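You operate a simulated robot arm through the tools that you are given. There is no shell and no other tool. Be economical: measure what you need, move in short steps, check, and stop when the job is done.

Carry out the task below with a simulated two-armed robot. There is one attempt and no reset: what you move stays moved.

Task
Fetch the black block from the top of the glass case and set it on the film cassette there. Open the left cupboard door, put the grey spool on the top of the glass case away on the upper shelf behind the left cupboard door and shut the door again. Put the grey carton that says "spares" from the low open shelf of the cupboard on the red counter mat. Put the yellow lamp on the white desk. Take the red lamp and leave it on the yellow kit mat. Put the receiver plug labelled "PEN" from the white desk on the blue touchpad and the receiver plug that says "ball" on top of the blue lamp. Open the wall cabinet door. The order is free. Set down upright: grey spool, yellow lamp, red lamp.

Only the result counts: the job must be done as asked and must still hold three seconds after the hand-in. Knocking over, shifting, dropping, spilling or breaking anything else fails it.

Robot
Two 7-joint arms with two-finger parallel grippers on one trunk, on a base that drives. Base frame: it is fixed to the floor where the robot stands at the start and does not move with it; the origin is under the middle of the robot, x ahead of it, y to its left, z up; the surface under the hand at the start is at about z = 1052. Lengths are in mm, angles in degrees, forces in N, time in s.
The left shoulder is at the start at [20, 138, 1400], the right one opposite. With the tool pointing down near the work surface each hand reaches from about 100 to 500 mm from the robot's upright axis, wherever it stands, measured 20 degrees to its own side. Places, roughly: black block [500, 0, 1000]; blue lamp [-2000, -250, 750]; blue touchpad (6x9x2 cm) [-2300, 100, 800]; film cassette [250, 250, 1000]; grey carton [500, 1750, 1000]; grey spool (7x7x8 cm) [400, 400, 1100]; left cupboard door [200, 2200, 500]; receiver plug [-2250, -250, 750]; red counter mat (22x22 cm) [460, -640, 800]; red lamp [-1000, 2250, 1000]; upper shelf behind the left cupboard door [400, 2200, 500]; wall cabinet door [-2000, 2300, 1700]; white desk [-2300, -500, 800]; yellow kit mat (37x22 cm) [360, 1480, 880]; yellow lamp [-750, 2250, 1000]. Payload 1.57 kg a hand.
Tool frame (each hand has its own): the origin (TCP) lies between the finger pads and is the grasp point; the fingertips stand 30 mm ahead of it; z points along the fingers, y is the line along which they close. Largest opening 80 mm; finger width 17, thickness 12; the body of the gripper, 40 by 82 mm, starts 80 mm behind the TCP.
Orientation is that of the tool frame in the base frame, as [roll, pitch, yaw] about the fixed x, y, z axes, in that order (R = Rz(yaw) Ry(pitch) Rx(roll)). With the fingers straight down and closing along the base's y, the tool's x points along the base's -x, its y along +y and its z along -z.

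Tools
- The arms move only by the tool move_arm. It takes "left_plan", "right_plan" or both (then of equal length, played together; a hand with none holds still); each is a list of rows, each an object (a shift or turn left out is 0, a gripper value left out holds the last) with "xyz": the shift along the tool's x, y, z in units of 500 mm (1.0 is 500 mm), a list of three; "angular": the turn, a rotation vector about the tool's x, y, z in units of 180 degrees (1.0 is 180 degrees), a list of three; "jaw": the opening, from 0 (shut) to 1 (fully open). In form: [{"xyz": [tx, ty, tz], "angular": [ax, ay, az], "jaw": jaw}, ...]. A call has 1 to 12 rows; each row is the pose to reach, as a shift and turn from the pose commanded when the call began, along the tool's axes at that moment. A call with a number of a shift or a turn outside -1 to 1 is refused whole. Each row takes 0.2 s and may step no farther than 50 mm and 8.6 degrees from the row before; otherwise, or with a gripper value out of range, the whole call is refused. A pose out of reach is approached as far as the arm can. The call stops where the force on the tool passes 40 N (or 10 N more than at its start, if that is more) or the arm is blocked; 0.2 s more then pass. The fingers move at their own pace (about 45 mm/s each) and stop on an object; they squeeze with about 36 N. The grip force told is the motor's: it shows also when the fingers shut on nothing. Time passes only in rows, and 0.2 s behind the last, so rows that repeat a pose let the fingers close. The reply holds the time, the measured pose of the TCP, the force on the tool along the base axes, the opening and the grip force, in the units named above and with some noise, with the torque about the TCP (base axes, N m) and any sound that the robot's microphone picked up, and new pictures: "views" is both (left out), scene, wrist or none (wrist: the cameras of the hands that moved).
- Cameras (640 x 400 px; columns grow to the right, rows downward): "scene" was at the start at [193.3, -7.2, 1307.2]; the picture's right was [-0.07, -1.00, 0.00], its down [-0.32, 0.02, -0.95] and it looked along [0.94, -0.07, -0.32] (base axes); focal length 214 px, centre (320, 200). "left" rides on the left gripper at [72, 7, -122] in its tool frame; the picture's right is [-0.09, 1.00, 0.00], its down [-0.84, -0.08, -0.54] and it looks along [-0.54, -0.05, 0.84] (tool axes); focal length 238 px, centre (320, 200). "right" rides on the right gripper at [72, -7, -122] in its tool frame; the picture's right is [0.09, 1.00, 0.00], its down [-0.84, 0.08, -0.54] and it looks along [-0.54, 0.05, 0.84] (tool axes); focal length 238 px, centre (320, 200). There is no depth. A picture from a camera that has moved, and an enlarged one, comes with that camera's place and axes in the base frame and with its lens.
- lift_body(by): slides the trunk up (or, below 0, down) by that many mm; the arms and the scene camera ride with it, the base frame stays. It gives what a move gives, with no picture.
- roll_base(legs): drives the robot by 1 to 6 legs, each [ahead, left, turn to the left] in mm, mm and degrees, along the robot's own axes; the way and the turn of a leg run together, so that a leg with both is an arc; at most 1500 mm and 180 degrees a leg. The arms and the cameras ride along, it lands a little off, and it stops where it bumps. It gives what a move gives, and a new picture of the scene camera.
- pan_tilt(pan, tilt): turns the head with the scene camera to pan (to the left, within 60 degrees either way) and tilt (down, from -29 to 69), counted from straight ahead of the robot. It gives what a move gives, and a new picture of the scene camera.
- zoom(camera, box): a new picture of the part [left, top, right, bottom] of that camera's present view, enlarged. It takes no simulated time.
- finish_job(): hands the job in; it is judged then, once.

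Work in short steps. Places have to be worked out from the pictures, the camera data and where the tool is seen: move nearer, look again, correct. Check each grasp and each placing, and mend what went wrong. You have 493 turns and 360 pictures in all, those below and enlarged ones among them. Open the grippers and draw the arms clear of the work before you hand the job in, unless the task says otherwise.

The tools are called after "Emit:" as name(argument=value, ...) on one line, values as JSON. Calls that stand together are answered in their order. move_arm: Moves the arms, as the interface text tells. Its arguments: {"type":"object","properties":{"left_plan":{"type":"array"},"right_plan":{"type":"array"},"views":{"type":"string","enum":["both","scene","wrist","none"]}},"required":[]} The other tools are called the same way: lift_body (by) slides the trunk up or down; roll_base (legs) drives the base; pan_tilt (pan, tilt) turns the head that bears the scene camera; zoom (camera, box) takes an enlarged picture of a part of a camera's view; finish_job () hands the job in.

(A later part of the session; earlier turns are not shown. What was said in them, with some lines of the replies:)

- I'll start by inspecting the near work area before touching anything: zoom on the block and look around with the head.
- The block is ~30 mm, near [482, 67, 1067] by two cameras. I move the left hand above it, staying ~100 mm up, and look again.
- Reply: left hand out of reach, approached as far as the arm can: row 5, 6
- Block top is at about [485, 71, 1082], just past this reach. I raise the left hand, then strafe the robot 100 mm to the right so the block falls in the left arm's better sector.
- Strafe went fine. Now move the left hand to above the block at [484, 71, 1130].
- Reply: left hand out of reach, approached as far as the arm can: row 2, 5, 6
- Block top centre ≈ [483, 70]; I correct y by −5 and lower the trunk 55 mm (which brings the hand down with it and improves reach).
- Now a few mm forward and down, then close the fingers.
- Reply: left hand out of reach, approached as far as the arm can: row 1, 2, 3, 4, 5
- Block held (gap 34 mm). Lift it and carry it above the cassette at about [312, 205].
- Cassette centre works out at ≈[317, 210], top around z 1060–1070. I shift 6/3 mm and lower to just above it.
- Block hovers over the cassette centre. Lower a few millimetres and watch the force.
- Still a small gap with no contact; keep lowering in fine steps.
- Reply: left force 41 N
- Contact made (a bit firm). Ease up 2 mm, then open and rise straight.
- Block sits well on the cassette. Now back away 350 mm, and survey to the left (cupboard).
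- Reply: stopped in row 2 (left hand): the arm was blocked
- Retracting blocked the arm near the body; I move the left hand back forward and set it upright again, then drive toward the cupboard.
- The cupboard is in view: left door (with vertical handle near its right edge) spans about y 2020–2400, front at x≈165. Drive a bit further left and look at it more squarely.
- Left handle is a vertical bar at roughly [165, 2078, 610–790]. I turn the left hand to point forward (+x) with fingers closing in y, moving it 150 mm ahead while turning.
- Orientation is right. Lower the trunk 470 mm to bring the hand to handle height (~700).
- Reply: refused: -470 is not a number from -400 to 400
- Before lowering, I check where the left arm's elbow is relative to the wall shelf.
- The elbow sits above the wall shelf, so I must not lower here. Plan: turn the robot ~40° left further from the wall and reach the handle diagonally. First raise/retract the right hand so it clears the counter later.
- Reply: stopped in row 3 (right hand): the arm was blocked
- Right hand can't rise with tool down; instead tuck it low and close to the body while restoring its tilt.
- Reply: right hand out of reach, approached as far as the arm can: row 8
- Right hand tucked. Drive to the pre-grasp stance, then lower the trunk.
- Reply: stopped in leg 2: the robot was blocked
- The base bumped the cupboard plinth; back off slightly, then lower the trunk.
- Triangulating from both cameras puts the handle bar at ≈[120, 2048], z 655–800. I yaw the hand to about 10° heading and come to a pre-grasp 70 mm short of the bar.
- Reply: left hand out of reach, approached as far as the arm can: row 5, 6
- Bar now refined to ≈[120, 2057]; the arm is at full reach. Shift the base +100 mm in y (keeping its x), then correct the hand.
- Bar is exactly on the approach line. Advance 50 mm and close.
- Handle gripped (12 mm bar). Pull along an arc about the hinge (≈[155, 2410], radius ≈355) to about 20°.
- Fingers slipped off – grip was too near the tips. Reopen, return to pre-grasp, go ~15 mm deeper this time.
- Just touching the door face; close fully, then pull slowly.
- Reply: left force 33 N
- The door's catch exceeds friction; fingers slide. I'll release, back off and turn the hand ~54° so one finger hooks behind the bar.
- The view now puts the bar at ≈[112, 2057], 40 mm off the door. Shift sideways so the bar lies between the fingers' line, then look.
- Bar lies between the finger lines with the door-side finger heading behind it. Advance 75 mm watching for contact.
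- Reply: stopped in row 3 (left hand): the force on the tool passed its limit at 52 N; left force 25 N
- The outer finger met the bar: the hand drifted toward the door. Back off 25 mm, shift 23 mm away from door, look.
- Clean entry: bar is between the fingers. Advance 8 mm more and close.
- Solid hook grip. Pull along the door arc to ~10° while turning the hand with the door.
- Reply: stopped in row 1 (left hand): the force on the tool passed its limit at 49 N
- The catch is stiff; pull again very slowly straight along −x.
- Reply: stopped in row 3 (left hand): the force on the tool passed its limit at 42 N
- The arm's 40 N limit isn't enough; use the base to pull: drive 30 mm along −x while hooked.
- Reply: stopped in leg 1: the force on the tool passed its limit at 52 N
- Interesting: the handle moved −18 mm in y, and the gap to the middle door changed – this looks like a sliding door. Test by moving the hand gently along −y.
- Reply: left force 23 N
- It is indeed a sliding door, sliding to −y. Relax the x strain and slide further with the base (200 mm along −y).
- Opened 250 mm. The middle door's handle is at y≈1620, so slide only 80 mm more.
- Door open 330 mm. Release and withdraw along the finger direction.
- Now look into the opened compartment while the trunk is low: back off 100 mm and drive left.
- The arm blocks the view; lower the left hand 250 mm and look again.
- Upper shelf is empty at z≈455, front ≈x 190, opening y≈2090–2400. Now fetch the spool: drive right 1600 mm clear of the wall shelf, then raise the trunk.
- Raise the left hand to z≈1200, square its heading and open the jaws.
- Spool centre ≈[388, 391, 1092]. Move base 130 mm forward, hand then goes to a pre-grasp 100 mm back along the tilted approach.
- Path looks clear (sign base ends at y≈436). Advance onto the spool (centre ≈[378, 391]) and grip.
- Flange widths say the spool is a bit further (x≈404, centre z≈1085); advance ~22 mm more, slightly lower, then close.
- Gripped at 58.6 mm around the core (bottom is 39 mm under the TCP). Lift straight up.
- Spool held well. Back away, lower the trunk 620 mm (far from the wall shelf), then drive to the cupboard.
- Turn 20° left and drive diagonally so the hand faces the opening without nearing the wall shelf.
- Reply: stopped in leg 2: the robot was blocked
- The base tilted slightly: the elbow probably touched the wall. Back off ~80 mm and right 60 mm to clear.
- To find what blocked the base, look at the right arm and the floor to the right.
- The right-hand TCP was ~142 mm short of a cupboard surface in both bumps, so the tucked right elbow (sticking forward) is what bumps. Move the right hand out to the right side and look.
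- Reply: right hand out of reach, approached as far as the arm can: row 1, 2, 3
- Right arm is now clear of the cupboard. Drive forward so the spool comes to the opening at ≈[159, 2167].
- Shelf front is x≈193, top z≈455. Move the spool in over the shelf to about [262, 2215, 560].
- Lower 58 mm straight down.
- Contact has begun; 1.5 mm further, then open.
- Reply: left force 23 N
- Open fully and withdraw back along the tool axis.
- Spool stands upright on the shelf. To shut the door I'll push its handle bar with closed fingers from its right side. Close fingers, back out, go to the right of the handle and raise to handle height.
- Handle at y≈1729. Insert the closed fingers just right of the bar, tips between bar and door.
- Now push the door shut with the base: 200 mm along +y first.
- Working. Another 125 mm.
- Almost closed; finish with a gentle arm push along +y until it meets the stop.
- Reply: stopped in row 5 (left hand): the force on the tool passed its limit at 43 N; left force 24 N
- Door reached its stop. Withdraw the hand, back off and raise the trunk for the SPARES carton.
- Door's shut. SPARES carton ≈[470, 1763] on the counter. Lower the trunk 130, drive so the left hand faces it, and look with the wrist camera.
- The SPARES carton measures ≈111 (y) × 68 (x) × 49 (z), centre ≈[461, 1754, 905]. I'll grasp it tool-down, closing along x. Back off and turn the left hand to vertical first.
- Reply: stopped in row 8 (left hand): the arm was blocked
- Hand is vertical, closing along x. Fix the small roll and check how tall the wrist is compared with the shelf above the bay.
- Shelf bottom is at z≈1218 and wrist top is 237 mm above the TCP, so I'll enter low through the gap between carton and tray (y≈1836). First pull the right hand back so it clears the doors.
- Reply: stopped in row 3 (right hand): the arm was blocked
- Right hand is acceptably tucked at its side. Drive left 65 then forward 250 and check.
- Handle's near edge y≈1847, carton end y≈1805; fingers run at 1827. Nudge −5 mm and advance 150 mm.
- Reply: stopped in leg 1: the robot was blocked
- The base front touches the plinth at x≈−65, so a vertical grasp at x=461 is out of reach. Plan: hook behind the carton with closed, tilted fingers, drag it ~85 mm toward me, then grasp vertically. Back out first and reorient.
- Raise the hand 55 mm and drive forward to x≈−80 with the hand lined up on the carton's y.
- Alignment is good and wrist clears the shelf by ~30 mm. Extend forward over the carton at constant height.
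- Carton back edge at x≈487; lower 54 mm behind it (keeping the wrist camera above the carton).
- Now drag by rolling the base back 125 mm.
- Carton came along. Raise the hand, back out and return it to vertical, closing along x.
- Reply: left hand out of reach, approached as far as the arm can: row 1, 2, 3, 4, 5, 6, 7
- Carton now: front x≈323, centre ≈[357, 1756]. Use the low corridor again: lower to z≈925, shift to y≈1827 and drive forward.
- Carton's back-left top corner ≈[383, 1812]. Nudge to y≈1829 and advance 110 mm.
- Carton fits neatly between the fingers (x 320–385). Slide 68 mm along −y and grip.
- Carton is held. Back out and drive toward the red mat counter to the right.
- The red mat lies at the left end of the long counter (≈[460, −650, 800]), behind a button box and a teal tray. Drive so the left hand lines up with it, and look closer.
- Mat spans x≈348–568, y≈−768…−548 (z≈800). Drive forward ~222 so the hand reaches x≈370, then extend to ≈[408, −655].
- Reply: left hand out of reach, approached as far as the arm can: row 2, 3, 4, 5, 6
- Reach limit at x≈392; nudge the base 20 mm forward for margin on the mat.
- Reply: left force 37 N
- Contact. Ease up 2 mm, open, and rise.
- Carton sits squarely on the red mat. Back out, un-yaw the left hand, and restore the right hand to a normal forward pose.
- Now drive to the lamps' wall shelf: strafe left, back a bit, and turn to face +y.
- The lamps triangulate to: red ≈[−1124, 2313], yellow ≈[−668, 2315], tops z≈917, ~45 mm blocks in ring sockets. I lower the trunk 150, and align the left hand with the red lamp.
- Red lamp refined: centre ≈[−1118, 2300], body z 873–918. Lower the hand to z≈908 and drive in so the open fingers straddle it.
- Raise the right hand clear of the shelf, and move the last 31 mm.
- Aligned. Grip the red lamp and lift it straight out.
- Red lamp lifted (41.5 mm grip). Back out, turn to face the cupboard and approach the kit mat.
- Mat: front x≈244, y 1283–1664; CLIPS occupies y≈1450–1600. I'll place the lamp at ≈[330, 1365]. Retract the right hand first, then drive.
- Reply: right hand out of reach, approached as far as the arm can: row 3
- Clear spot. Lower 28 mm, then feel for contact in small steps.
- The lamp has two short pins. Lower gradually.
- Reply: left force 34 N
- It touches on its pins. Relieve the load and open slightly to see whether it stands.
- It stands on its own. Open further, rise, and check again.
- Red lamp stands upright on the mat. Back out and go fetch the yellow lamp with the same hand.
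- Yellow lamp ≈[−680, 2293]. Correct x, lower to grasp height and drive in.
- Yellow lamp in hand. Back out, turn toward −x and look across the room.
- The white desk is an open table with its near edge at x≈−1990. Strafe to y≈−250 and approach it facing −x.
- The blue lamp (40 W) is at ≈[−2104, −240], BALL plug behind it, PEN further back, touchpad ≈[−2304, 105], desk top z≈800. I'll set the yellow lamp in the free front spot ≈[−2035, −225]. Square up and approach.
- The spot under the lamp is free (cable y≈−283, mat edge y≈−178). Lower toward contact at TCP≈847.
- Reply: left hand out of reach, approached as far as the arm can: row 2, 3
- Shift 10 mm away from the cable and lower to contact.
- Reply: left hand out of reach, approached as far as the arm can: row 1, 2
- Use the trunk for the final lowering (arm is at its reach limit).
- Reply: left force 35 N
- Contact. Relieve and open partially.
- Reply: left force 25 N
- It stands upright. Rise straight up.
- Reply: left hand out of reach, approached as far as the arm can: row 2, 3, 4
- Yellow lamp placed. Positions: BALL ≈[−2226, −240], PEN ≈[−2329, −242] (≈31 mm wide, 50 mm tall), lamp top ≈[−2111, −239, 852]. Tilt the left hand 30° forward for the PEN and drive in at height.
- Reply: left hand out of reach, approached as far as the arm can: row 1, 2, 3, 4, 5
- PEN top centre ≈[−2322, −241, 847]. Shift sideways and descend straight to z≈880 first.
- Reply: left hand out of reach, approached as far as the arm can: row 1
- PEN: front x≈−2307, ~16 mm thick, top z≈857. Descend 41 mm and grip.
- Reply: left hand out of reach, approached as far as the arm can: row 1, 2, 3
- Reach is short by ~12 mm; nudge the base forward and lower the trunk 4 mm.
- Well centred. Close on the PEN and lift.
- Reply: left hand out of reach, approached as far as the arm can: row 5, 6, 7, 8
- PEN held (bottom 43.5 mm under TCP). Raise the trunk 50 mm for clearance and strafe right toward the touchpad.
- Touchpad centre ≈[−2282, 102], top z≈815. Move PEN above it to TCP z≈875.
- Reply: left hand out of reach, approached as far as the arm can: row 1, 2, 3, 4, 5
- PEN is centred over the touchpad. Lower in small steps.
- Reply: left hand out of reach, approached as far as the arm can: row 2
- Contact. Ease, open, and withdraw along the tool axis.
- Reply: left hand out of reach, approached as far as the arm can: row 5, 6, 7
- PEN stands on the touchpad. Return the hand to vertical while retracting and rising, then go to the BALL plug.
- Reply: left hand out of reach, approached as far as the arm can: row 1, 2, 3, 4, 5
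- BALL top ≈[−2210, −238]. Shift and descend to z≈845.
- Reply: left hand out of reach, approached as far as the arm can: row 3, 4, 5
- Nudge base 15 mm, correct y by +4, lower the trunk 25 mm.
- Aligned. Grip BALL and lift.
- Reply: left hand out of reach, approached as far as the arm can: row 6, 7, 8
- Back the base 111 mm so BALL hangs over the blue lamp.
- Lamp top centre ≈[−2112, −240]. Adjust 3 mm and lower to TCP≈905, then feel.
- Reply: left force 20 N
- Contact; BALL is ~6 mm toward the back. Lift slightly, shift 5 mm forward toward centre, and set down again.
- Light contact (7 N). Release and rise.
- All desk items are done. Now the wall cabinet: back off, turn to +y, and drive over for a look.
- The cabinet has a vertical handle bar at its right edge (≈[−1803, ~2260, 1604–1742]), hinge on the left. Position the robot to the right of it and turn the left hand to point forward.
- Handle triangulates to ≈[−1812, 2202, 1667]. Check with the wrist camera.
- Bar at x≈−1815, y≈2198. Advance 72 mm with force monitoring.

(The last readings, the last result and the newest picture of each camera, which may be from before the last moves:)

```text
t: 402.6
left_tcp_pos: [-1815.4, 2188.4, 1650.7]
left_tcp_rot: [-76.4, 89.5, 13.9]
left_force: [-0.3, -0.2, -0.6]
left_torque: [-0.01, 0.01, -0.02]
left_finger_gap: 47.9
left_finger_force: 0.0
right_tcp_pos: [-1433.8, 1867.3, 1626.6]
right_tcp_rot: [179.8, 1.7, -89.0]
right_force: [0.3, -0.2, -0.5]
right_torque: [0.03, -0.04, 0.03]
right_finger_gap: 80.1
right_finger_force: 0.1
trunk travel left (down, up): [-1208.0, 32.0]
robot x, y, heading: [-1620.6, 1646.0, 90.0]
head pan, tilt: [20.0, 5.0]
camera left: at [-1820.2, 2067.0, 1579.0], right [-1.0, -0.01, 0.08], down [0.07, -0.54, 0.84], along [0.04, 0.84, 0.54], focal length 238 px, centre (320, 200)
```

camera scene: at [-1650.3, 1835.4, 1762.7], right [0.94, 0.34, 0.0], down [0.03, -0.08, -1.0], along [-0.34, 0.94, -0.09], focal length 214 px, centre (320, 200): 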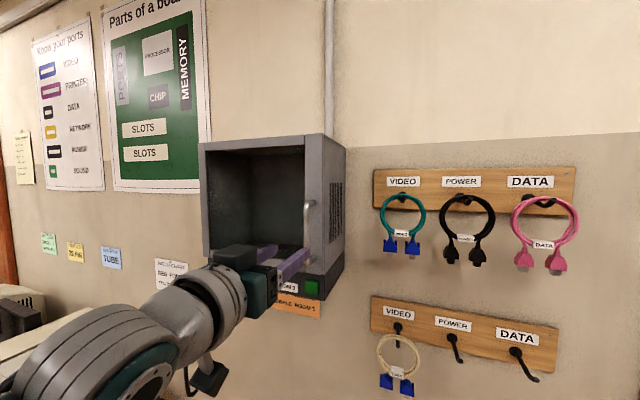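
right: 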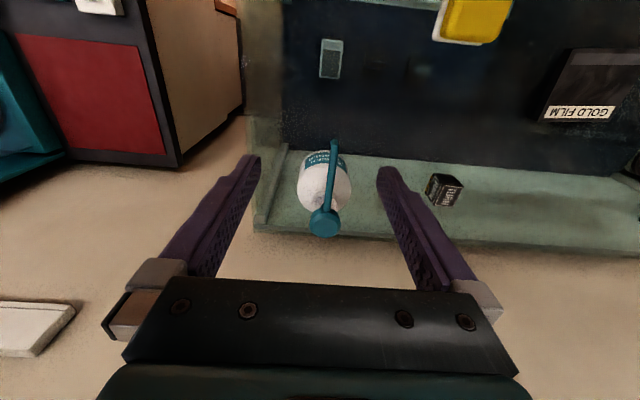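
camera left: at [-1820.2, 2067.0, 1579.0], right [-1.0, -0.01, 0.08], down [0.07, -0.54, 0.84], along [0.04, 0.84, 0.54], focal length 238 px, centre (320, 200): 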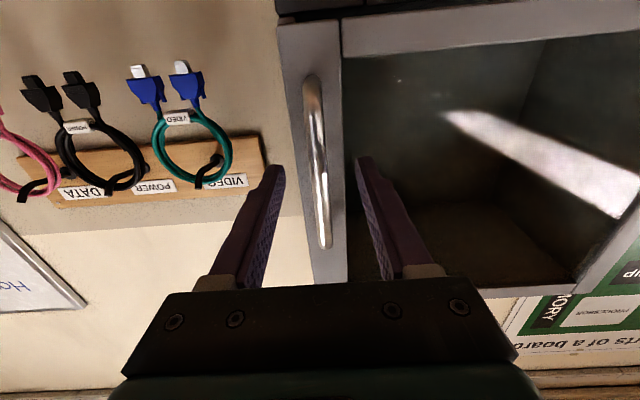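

Emit:
move_arm(left_plan=[{"xyz": [0, 0, 0.01]}, {"xyz": [0, 0, 0.016]}, {"xyz": [0, 0, 0.016], "jaw": 0}, {"xyz": [0, 0, 0.016], "jaw": 0}, {"xyz": [0, 0, 0.016], "jaw": 0}, {"xyz": [0, 0, 0.016], "jaw": 0}], views="wrist")

```text
t: 404.0
left_tcp_pos: [-1813.4, 2196.8, 1650.7]
left_tcp_rot: [-79.3, 89.6, 10.7]
left_force: [7.2, -1.6, -0.2]
left_torque: [-0.13, 0.26, -0.08]
left_finger_gap: 11.6
left_finger_force: 28.9
right_tcp_pos: [-1433.4, 1867.9, 1627.8]
right_tcp_rot: [179.9, 1.6, -89.0]
right_force: [-0.3, -0.1, -0.4]
right_torque: [0.03, 0.0, -0.03]
right_finger_gap: 80.1
right_finger_force: 0.2
trunk travel left (down, up): [-1208.0, 32.0]
robot x, y, heading: [-1615.9, 1651.7, 89.6]
head pan, tilt: [20.0, 5.0]
camera left: at [-1820.0, 2074.5, 1578.6], right [-1.0, 0.0, 0.08], down [0.07, -0.54, 0.84], along [0.04, 0.84, 0.54], focal length 238 px, centre (320, 200)
```

left: 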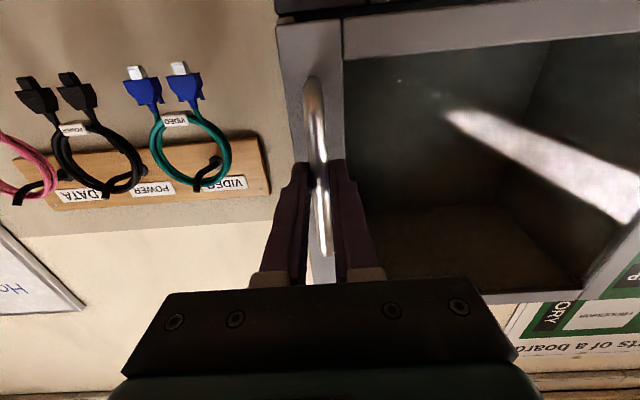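

Bar gripped. Pull gently along an arc about the left hinge.

Emit:
move_arm(left_plan=[{"xyz": [0, 0.002, -0.015], "angular": [0.007, 0, 0]}, {"xyz": [0, 0.004, -0.03], "angular": [0.014, 0, 0]}, {"xyz": [0, 0.009, -0.055], "angular": [0.028, 0, 0]}, {"xyz": [0, 0.015, -0.081], "angular": [0.042, 0, 0]}, {"xyz": [0, 0.0224, -0.108], "angular": [0.056, 0, 0]}, {"xyz": [0, 0.031, -0.135], "angular": [0.07, 0, 0]}, {"xyz": [0, 0.0406, -0.16], "angular": [0.083, 0, 0]}], views="both")

```text
t: 405.6
left_tcp_pos: [-1839.3, 2118.1, 1648.7]
left_tcp_rot: [-58.1, 89.9, 17.7]
left_force: [-30.7, 12.8, -2.6]
left_torque: [-0.43, 0.21, 0.5]
left_finger_gap: 11.9
left_finger_force: 29.2
right_tcp_pos: [-1434.1, 1868.6, 1627.6]
right_tcp_rot: [179.8, 1.7, -89.1]
right_force: [-0.1, -0.2, 0.0]
right_torque: [0.03, 0.01, -0.02]
right_finger_gap: 80.1
right_finger_force: 0.1
trunk travel left (down, up): [-1208.0, 32.0]
robot x, y, heading: [-1618.6, 1650.3, 90.1]
head pan, tilt: [20.0, 5.0]
camera scene: at [-1650.9, 1835.5, 1762.8], right [0.94, 0.34, 0.0], down [0.03, -0.08, -1.0], along [-0.34, 0.94, -0.09], focal length 214 px, centre (320, 200)
camera left: at [-1875.4, 2000.8, 1578.6], right [-0.97, 0.24, 0.09], down [-0.06, -0.55, 0.84], along [0.25, 0.8, 0.54], focal length 238 px, centre (320, 200)
```

scene: 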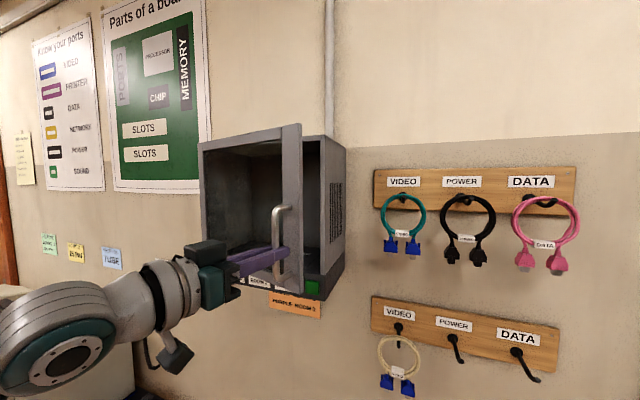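
left: 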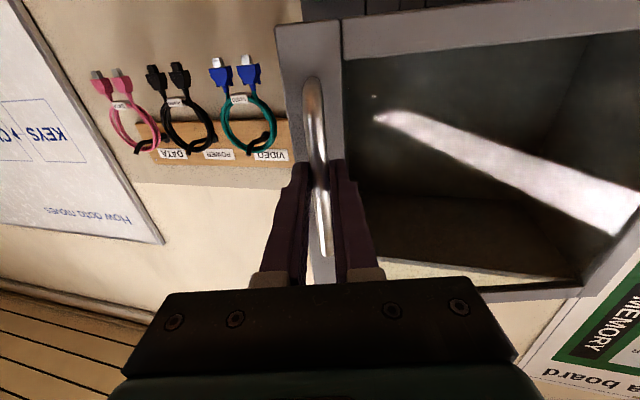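

The door is opening. There's sideways strain (smaller radius than assumed); continue with a corrected arc.

Emit:
move_arm(left_plan=[{"xyz": [0, 0.0116, -0.003]}, {"xyz": [0, 0.0236, -0.047], "angular": [0.028, 0, 0]}, {"xyz": [0, 0.039, -0.0904], "angular": [0.056, 0, 0]}, {"xyz": [0, 0.0586, -0.1324], "angular": [0.083, 0, 0]}, {"xyz": [0, 0.0814, -0.172], "angular": [0.111, 0, 0]}], views="both")

```text
t: 406.8
left_tcp_pos: [-1891.9, 2039.4, 1649.6]
left_tcp_rot: [-45.0, 89.3, 9.8]
left_force: [21.1, -17.5, 1.5]
left_torque: [-0.41, 0.58, -0.42]
left_finger_gap: 11.7
left_finger_force: 29.7
right_tcp_pos: [-1433.0, 1868.1, 1627.7]
right_tcp_rot: [179.9, 1.6, -89.0]
right_force: [-0.4, -0.4, 0.6]
right_torque: [-0.02, 0.0, -0.04]
right_finger_gap: 79.9
right_finger_force: 0.1
trunk travel left (down, up): [-1208.0, 32.0]
robot x, y, heading: [-1615.5, 1648.1, 89.8]
head pan, tilt: [20.0, 5.0]
camera scene: at [-1649.8, 1835.0, 1762.6], right [0.94, 0.34, 0.0], down [0.03, -0.08, -1.0], along [-0.34, 0.94, -0.09], focal length 214 px, centre (320, 200)
camera left: at [-1967.3, 1943.7, 1577.7], right [-0.81, 0.57, 0.08], down [-0.26, -0.49, 0.83], along [0.52, 0.66, 0.55], focal length 238 px, centre (320, 200)
```

scene: 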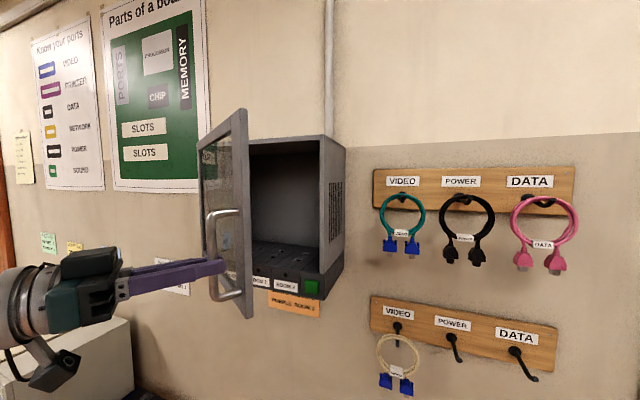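
left: 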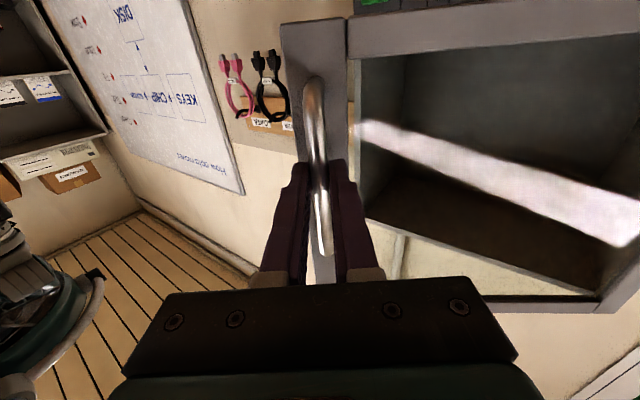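

Fitting the three points puts the hinge at ≈[−2136, 2259], radius ≈329 mm; door is ~31° open. Continue to ~51°.

Emit:
move_arm(left_plan=[{"xyz": [0, -0.0014, -0.03], "angular": [0.007, 0, 0]}, {"xyz": [0, -0.0014, -0.061], "angular": [0.014, 0, 0]}, {"xyz": [0, 0.013, -0.117], "angular": [0.028, 0, 0]}, {"xyz": [0, 0.032, -0.171], "angular": [0.042, 0, 0]}, {"xyz": [0, 0.055, -0.223], "angular": [0.056, 0, 0]}], views="scene")

```text
t: 408.0
left_tcp_pos: [-1982.6, 1966.2, 1649.4]
left_tcp_rot: [-17.0, 89.3, 28.3]
left_force: [5.5, -10.3, 11.5]
left_torque: [0.37, -0.16, -0.22]
left_finger_gap: 11.8
left_finger_force: 29.4
right_tcp_pos: [-1433.7, 1869.2, 1627.5]
right_tcp_rot: [179.8, 1.5, -89.0]
right_force: [-0.8, -1.2, -0.7]
right_torque: [0.0, 0.0, -0.01]
right_finger_gap: 80.0
right_finger_force: 0.0
trunk travel left (down, up): [-1208.0, 32.0]
robot x, y, heading: [-1619.9, 1648.2, 90.1]
head pan, tilt: [20.0, 5.0]
camera scene: at [-1650.4, 1835.4, 1762.9], right [0.94, 0.34, 0.0], down [0.03, -0.08, -1.0], along [-0.34, 0.94, -0.09], focal length 214 px, centre (320, 200)
```

scene: 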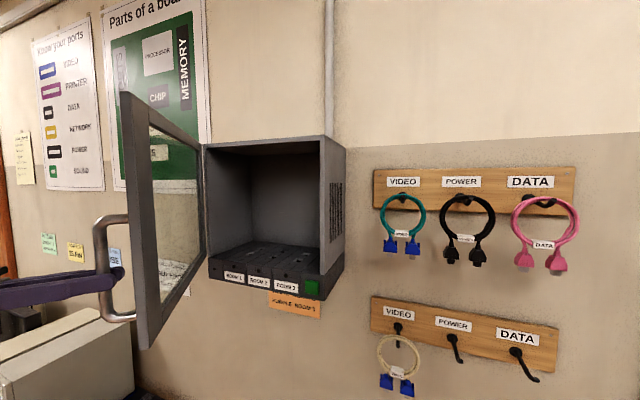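

Continue along the arc to ~70° without turning the hand further.

Emit:
move_arm(left_plan=[{"xyz": [0, 0.0196, -0.0542]}, {"xyz": [0, 0.0438, -0.1064]}, {"xyz": [0, 0.0726, -0.1564]}, {"xyz": [0, 0.0916, -0.1852]}], views="scene")

```text
t: 408.5
left_tcp_pos: [-2019.9, 1947.0, 1649.2]
left_tcp_rot: [-9.6, 89.2, 35.2]
left_force: [0.8, -2.2, 4.6]
left_torque: [-0.27, 0.49, 0.04]
left_finger_gap: 11.8
left_finger_force: 29.2
right_tcp_pos: [-1434.4, 1869.0, 1625.8]
right_tcp_rot: [179.8, 1.5, -89.0]
right_force: [0.3, 0.3, -1.0]
right_torque: [-0.02, 0.04, -0.01]
right_finger_gap: 80.0
right_finger_force: 0.1
trunk travel left (down, up): [-1208.0, 32.0]
robot x, y, heading: [-1620.9, 1647.0, 90.0]
head pan, tilt: [20.0, 5.0]
stopped in row 2 (left hand): the force on the tool passed its limit at 42 N (the readings are from after the stop); the commanded pose is now the measured one
camera scene: at [-1650.4, 1835.0, 1762.5], right [0.94, 0.34, 0.0], down [0.03, -0.08, -1.0], along [-0.34, 0.94, -0.09], focal length 214 px, centre (320, 200)
```

scene: 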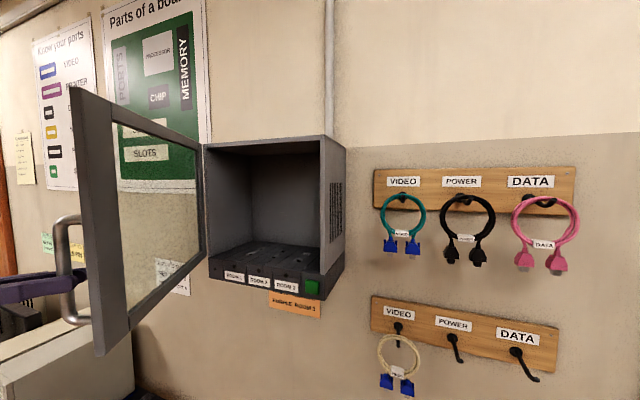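

Door ~59° open, fingers bind against it. Release, withdraw, and go underneath to push it from the inner side.

Emit:
move_arm(left_plan=[{"jaw": 0.35}, {"jaw": 0.35}, {"xyz": [0, 0, -0.06], "jaw": 0.35}, {"xyz": [0, 0, -0.14]}, {"xyz": [0.08, 0, -0.16], "jaw": 0}, {"xyz": [0.18, 0, -0.16], "jaw": 0}, {"xyz": [0.28, 0, -0.16], "jaw": 0}, {"xyz": [0.38, 0, -0.16], "jaw": 0}, {"xyz": [0.46, 0, -0.16], "jaw": 0}], views="scene")

```text
t: 410.5
left_tcp_pos: [-1996.9, 1868.2, 1516.2]
left_tcp_rot: [-16.8, 89.3, 27.7]
left_force: [-0.8, 0.6, 0.2]
left_torque: [0.0, -0.02, -0.02]
left_finger_gap: 0.0
left_finger_force: 21.0
left hand out of reach, approached as far as the arm can: row 5, 6, 7, 8, 9
right_tcp_pos: [-1433.9, 1868.8, 1626.7]
right_tcp_rot: [179.8, 1.6, -89.0]
right_force: [-0.1, 0.3, 0.1]
right_torque: [0.02, 0.0, 0.0]
right_finger_gap: 80.2
right_finger_force: 0.1
trunk travel left (down, up): [-1208.0, 32.0]
robot x, y, heading: [-1618.9, 1650.4, 90.0]
head pan, tilt: [20.0, 5.0]
camera scene: at [-1650.3, 1835.0, 1762.7], right [0.94, 0.34, 0.0], down [0.03, -0.08, -1.0], along [-0.34, 0.94, -0.09], focal length 214 px, centre (320, 200)
```

scene: 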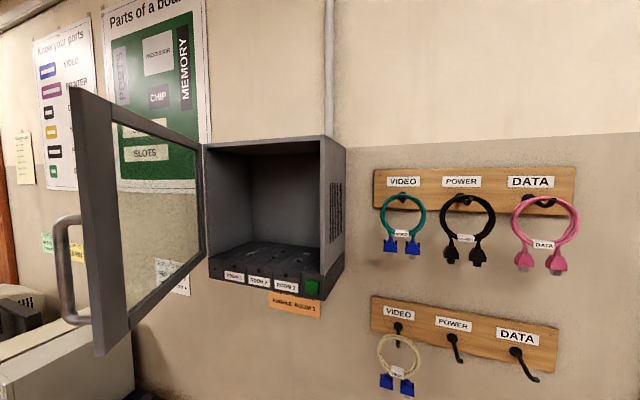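

Emit:
move_arm(left_plan=[{"xyz": [-0.02, -0.03, 0.05]}, {"xyz": [-0.04, -0.07, 0.11]}, {"xyz": [-0.07, -0.11, 0.17]}, {"xyz": [-0.1, -0.15, 0.23]}, {"xyz": [-0.13, -0.19, 0.29]}, {"xyz": [-0.162, -0.234, 0.35]}, {"xyz": [-0.162, -0.234, 0.35]}], views="scene")

```text
t: 412.1
left_tcp_pos: [-1789.5, 1910.2, 1598.8]
left_tcp_rot: [-17.0, 89.1, 27.9]
left_force: [-0.1, -0.2, 0.6]
left_torque: [-0.01, -0.02, 0.02]
left_finger_gap: 0.0
left_finger_force: 21.6
right_tcp_pos: [-1434.5, 1868.3, 1627.4]
right_tcp_rot: [179.9, 1.6, -89.0]
right_force: [0.6, 0.5, -0.1]
right_torque: [-0.01, 0.01, 0.02]
right_finger_gap: 80.1
right_finger_force: 0.0
trunk travel left (down, up): [-1208.0, 32.0]
robot x, y, heading: [-1617.2, 1646.7, 90.4]
head pan, tilt: [20.0, 5.0]
camera scene: at [-1650.3, 1835.0, 1762.7], right [0.94, 0.34, 0.0], down [0.03, -0.08, -1.0], along [-0.34, 0.94, -0.09], focal length 214 px, centre (320, 200)
```

scene: 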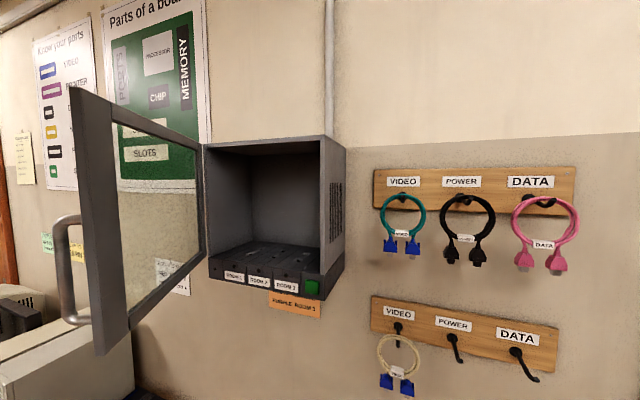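

Turn the hand to point toward the wall (heading ~95°) and raise it to z≈1650 on the door's inner side.

Emit:
move_arm(left_plan=[{"xyz": [-0.03, 0.03, 0], "angular": [-0.045, 0, 0]}, {"xyz": [-0.06, 0.06, 0], "angular": [-0.09, 0, 0]}, {"xyz": [-0.09, 0.09, 0], "angular": [-0.135, 0, 0]}, {"xyz": [-0.1, 0.12, 0], "angular": [-0.18, 0, 0]}, {"xyz": [-0.1, 0.14, 0], "angular": [-0.225, 0, 0]}, {"xyz": [-0.1, 0.16, 0], "angular": [-0.27, 0, 0]}, {"xyz": [-0.1, 0.16, 0], "angular": [-0.28, 0, 0]}], views="both")

```text
t: 413.7
left_tcp_pos: [-1848.0, 1966.5, 1649.8]
left_tcp_rot: [-71.0, 89.2, 24.1]
left_force: [-0.8, 0.5, -0.7]
left_torque: [-0.03, 0.01, 0.01]
left_finger_gap: 0.0
left_finger_force: 21.5
right_tcp_pos: [-1434.0, 1868.0, 1627.4]
right_tcp_rot: [179.8, 1.7, -89.0]
right_force: [0.8, 0.1, -0.3]
right_torque: [0.01, -0.02, 0.0]
right_finger_gap: 80.0
right_finger_force: 0.1
trunk travel left (down, up): [-1208.0, 32.0]
robot x, y, heading: [-1620.3, 1648.3, 89.9]
head pan, tilt: [20.0, 5.0]
camera scene: at [-1650.3, 1835.0, 1762.7], right [0.94, 0.34, 0.0], down [0.03, -0.08, -1.0], along [-0.34, 0.94, -0.09], focal length 214 px, centre (320, 200)
camera left: at [-1842.2, 1844.3, 1577.3], right [-0.99, -0.09, 0.08], down [0.12, -0.54, 0.84], along [-0.03, 0.84, 0.54], focal length 238 px, centre (320, 200)
```

scene: 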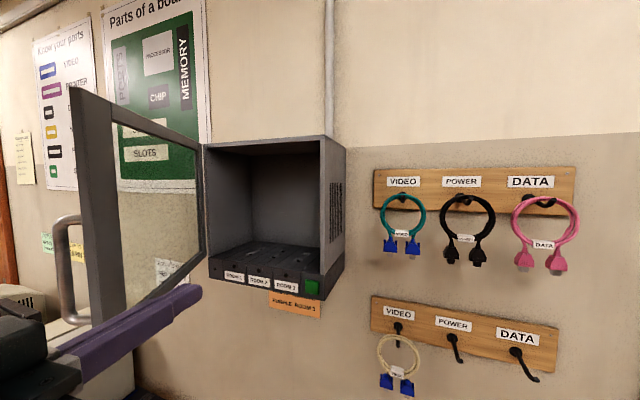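
left: 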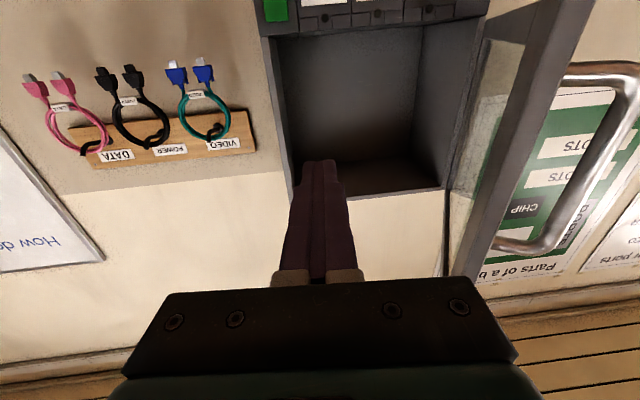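

The door is just left of the hand. Sweep left to push it open toward ~85°.

Emit:
move_arm(left_plan=[{"xyz": [0, 0, 0.06]}, {"xyz": [0, 0.08, 0.07]}, {"xyz": [0, 0.16, 0.08]}, {"xyz": [0, 0.22, 0.08]}, {"xyz": [0, 0.28, 0.085]}, {"xyz": [0, 0.34, 0.09]}, {"xyz": [0, 0.4, 0.095]}, {"xyz": [0, 0.45, 0.1]}, {"xyz": [0, 0.5, 0.1]}], views="both")

```text
t: 415.7
left_tcp_pos: [-2100.8, 1993.3, 1647.0]
left_tcp_rot: [-67.3, 89.1, 27.7]
left_force: [-0.8, -0.5, -0.2]
left_torque: [0.02, 0.0, -0.01]
left_finger_gap: 0.0
left_finger_force: 21.2
right_tcp_pos: [-1433.2, 1868.9, 1627.0]
right_tcp_rot: [179.7, 1.6, -89.0]
right_force: [-0.1, -0.6, 0.0]
right_torque: [-0.01, 0.0, -0.01]
right_finger_gap: 80.0
right_finger_force: 0.1
trunk travel left (down, up): [-1208.0, 32.0]
robot x, y, heading: [-1617.9, 1648.8, 90.4]
head pan, tilt: [20.0, 5.0]
camera scene: at [-1650.3, 1835.0, 1762.7], right [0.94, 0.34, 0.0], down [0.03, -0.08, -1.0], along [-0.34, 0.94, -0.09], focal length 214 px, centre (320, 200)
camera left: at [-2095.8, 1870.9, 1574.7], right [-0.99, -0.09, 0.08], down [0.11, -0.54, 0.83], along [-0.03, 0.84, 0.55], focal length 238 px, centre (320, 200)
```

scene: 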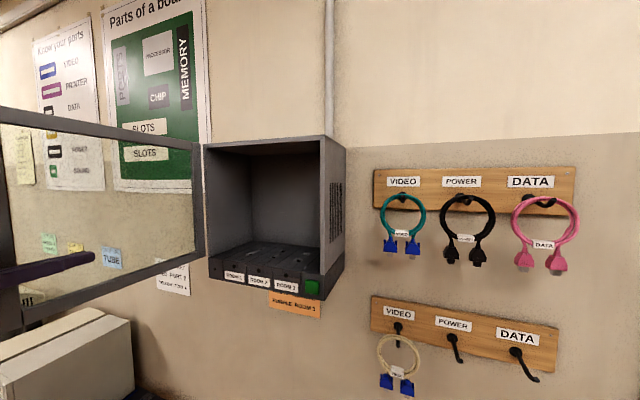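
left: 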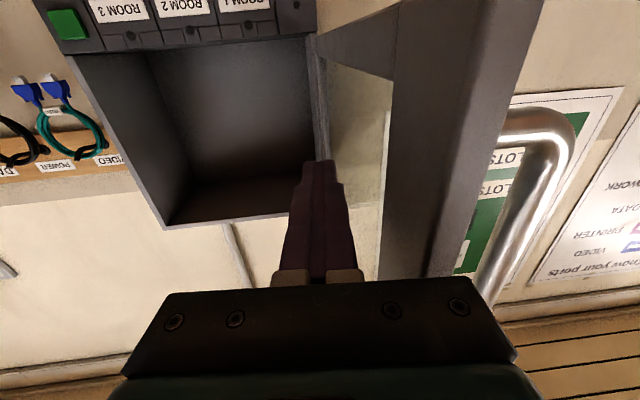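

Door is ~85–90° open. Withdraw the hand to the right and back.

Emit:
move_arm(left_plan=[{"xyz": [0, -0.06, 0]}, {"xyz": [0, -0.12, -0.04]}, {"xyz": [0, -0.18, -0.12]}, {"xyz": [0, -0.24, -0.2]}, {"xyz": [0, -0.3, -0.24]}, {"xyz": [0, -0.36, -0.26]}], views="none")

Emit:
roll_base(legs=[[-400, 0, 0]])

```text
t: 417.1
left_tcp_pos: [-1909.3, 1879.9, 1646.7]
left_tcp_rot: [-64.3, 89.2, 30.8]
left_force: [-0.6, 0.1, -0.1]
left_torque: [-0.02, 0.0, -0.01]
left_finger_gap: 0.0
left_finger_force: 20.7
right_tcp_pos: [-1433.9, 1869.0, 1627.8]
right_tcp_rot: [179.8, 1.6, -89.0]
right_force: [0.5, -0.2, -0.2]
right_torque: [0.0, 0.01, -0.02]
right_finger_gap: 79.6
right_finger_force: 0.0
trunk travel left (down, up): [-1208.0, 32.0]
robot x, y, heading: [-1623.3, 1649.5, 89.8]
head pan, tilt: [20.0, 5.0]
```

```text
t: 419.6
left_tcp_pos: [-1910.1, 1480.9, 1647.2]
left_tcp_rot: [-68.4, 89.4, 27.0]
left_force: [0.2, 0.6, 0.1]
left_torque: [-0.04, -0.01, -0.01]
left_finger_gap: 0.0
left_finger_force: 21.6
right_tcp_pos: [-1432.7, 1471.6, 1627.3]
right_tcp_rot: [179.7, 1.6, -88.7]
right_force: [0.4, -0.3, 0.2]
right_torque: [-0.02, -0.01, -0.02]
right_finger_gap: 80.1
right_finger_force: 0.1
trunk travel left (down, up): [-1208.0, 32.0]
robot x, y, heading: [-1620.2, 1251.9, 90.3]
head pan, tilt: [20.0, 5.0]
camera scene: at [-1650.3, 1436.7, 1762.7], right [0.94, 0.35, 0.0], down [0.03, -0.08, -1.0], along [-0.35, 0.93, -0.09], focal length 214 px, centre (320, 200)
```

scene: 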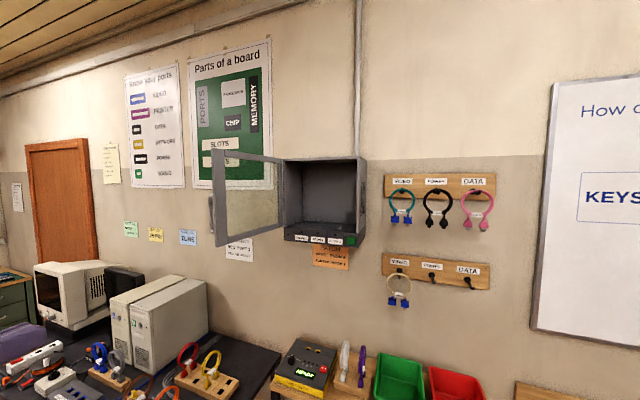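

Cabinet door stands open. Turn toward the cupboard for a final check of the lamp and the sliding door.

Emit:
roll_base(legs=[[0, 0, -90], [700, 0, 0]])

Emit:
lift_body(by=-400)

Emit:
pan_tilt(pan=15, tilt=22)

Emit:
zoom(camera="scene", box=[230, 90, 430, 290])

```text
t: 427.3
left_tcp_pos: [-687.3, 1554.3, 1646.5]
left_tcp_rot: [-68.3, 89.2, -62.4]
left_force: [-0.4, 0.4, 0.0]
left_torque: [0.01, -0.01, 0.01]
left_finger_gap: 0.2
left_finger_force: 21.2
right_tcp_pos: [-692.4, 1077.2, 1627.0]
right_tcp_rot: [179.8, 1.6, -178.3]
right_force: [0.3, -0.8, 0.2]
right_torque: [0.0, -0.03, 0.01]
right_finger_gap: 80.0
right_finger_force: 0.0
trunk travel left (down, up): [-1208.0, 32.0]
robot x, y, heading: [-910.9, 1263.2, 0.9]
head pan, tilt: [20.0, 5.0]
camera scene: at [-727.7, 1293.6, 1762.7], right [0.35, -0.93, 0.0], down [-0.08, -0.03, -1.0], along [0.93, 0.35, -0.09], focal length 214 px, centre (320, 200)
```

scene: 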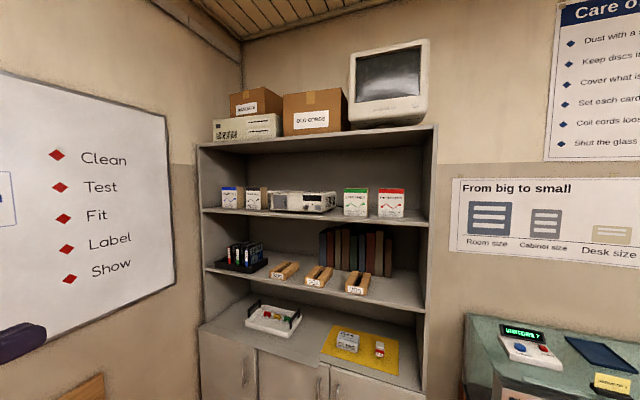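

```text
t: 431.1
left_tcp_pos: [-687.0, 1554.9, 1247.7]
left_tcp_rot: [-68.4, 89.1, -62.4]
left_force: [-0.2, -0.2, 0.3]
left_torque: [-0.02, -0.02, 0.0]
left_finger_gap: 0.4
left_finger_force: 22.0
right_tcp_pos: [-692.1, 1078.9, 1227.8]
right_tcp_rot: [179.8, 1.7, -178.3]
right_force: [0.2, 0.0, -0.3]
right_torque: [0.02, -0.02, -0.04]
right_finger_gap: 79.9
right_finger_force: 0.0
trunk travel left (down, up): [-808.0, 432.0]
robot x, y, heading: [-913.3, 1259.5, 0.8]
head pan, tilt: [20.0, 5.0]
```

```text
t: 431.9
left_tcp_pos: [-687.0, 1554.4, 1247.0]
left_tcp_rot: [-68.3, 89.1, -62.6]
left_force: [-0.2, -0.4, 0.6]
left_torque: [-0.02, 0.03, -0.01]
left_finger_gap: 0.0
left_finger_force: 21.5
right_tcp_pos: [-691.7, 1077.5, 1227.3]
right_tcp_rot: [179.8, 1.6, -178.3]
right_force: [-0.7, 0.6, 0.7]
right_torque: [0.01, 0.01, -0.02]
right_finger_gap: 79.8
right_finger_force: 0.0
trunk travel left (down, up): [-808.0, 432.0]
robot x, y, heading: [-915.3, 1261.4, 0.7]
head pan, tilt: [15.0, 22.0]
camera scene: at [-724.2, 1286.3, 1335.2], right [0.27, -0.96, 0.0], down [-0.36, -0.1, -0.93], along [0.89, 0.25, -0.37], focal length 214 px, centre (320, 200)
```

scene: 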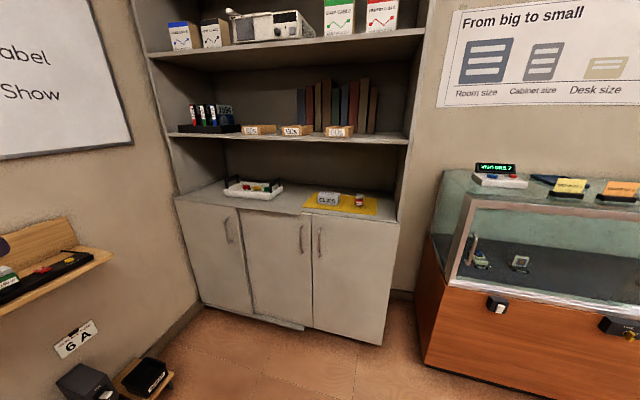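

```text
2.00 times, centred on (330, 190) of scene
camera zoom: at [-724.2, 1286.3, 1335.2], right [0.27, -0.96, 0.0], down [-0.36, -0.1, -0.93], along [0.89, 0.25, -0.37], focal length 429 px, centre (300, 220)
```

zoom: 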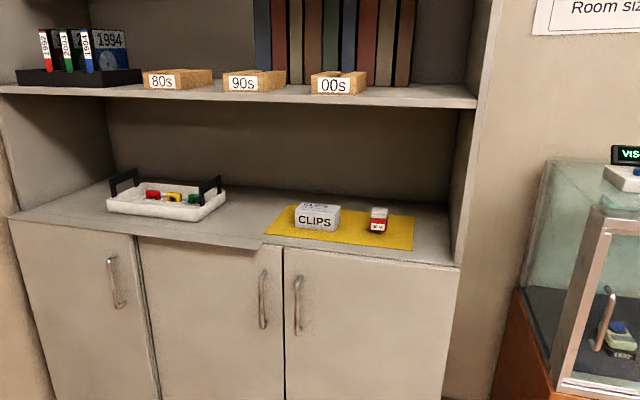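

Cupboard shut, lamp upright. One last glance at the case top (block on cassette), and open the left gripper.

Emit:
move_arm(left_plan=[{"jaw": 1}, {"jaw": 1}, {"jaw": 1}, {"jaw": 1}, {"jaw": 1}], views="none")

Emit:
pan_tilt(pan=-35, tilt=15)

Emit:
zoom(camera="scene", box=[220, 120, 460, 280])

```text
t: 433.1
left_tcp_pos: [-686.9, 1553.9, 1247.5]
left_tcp_rot: [-68.1, 89.2, -62.3]
left_force: [-0.2, 0.8, -0.1]
left_torque: [-0.01, -0.02, 0.01]
left_finger_gap: 80.0
left_finger_force: 0.0
right_tcp_pos: [-693.0, 1077.1, 1227.4]
right_tcp_rot: [179.8, 1.6, -178.2]
right_force: [0.6, 0.4, 0.2]
right_torque: [0.01, 0.0, 0.0]
right_finger_gap: 79.9
right_finger_force: 0.1
trunk travel left (down, up): [-808.0, 432.0]
robot x, y, heading: [-916.7, 1259.4, 0.7]
head pan, tilt: [15.0, 22.0]
```

```text
t: 434.3
left_tcp_pos: [-686.4, 1553.2, 1246.0]
left_tcp_rot: [-68.4, 89.2, -62.5]
left_force: [-0.5, -0.2, 0.5]
left_torque: [0.01, 0.01, 0.01]
left_finger_gap: 79.7
left_finger_force: 0.1
right_tcp_pos: [-692.0, 1077.8, 1226.5]
right_tcp_rot: [179.8, 1.6, -178.2]
right_force: [-1.0, -0.7, 0.6]
right_torque: [0.0, -0.01, 0.01]
right_finger_gap: 80.1
right_finger_force: 0.0
trunk travel left (down, up): [-808.0, 432.0]
robot x, y, heading: [-913.3, 1259.2, 0.8]
head pan, tilt: [-35.0, 15.0]
camera scene: at [-736.2, 1208.6, 1346.5], right [-0.56, -0.83, 0.0], down [-0.21, 0.15, -0.97], along [0.8, -0.54, -0.26], focal length 214 px, centre (320, 200)
```

scene: 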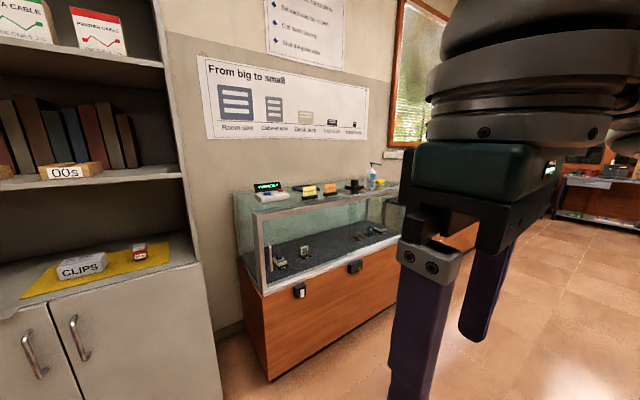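

```text
2.50 times, centred on (340, 200) of scene
camera zoom: at [-736.2, 1208.6, 1346.5], right [-0.56, -0.83, 0.0], down [-0.21, 0.15, -0.97], along [0.8, -0.54, -0.26], focal length 536 px, centre (270, 200)
```

zoom: 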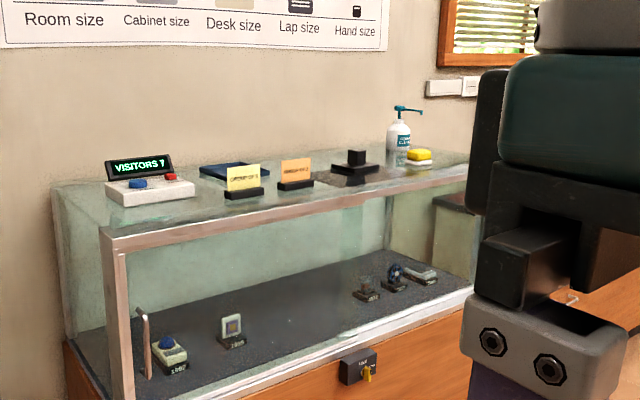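

Everything is in place: block on the cassette, both signs upright, grippers open and arms clear. Handing in.

Emit:
finish_job()

```text
The job is handed in.
```

I did every part of the task and handed the job in; I have not seen the judge's result.

- **Checked again just before hand-in:** the black block on the film cassette, the shut cupboard door, the upright red lamp on the kit mat and the open wall cabinet door.
- **Checked only when set down:** the grey spool upright on the upper shelf, the "spares" carton on the red mat, the upright yellow lamp on the white desk, PEN on the touchpad and BALL on the blue lamp.
- **Possible issue:** the base or a tucked arm bumped something three times near the cupboard. I saw nothing displaced afterwards.
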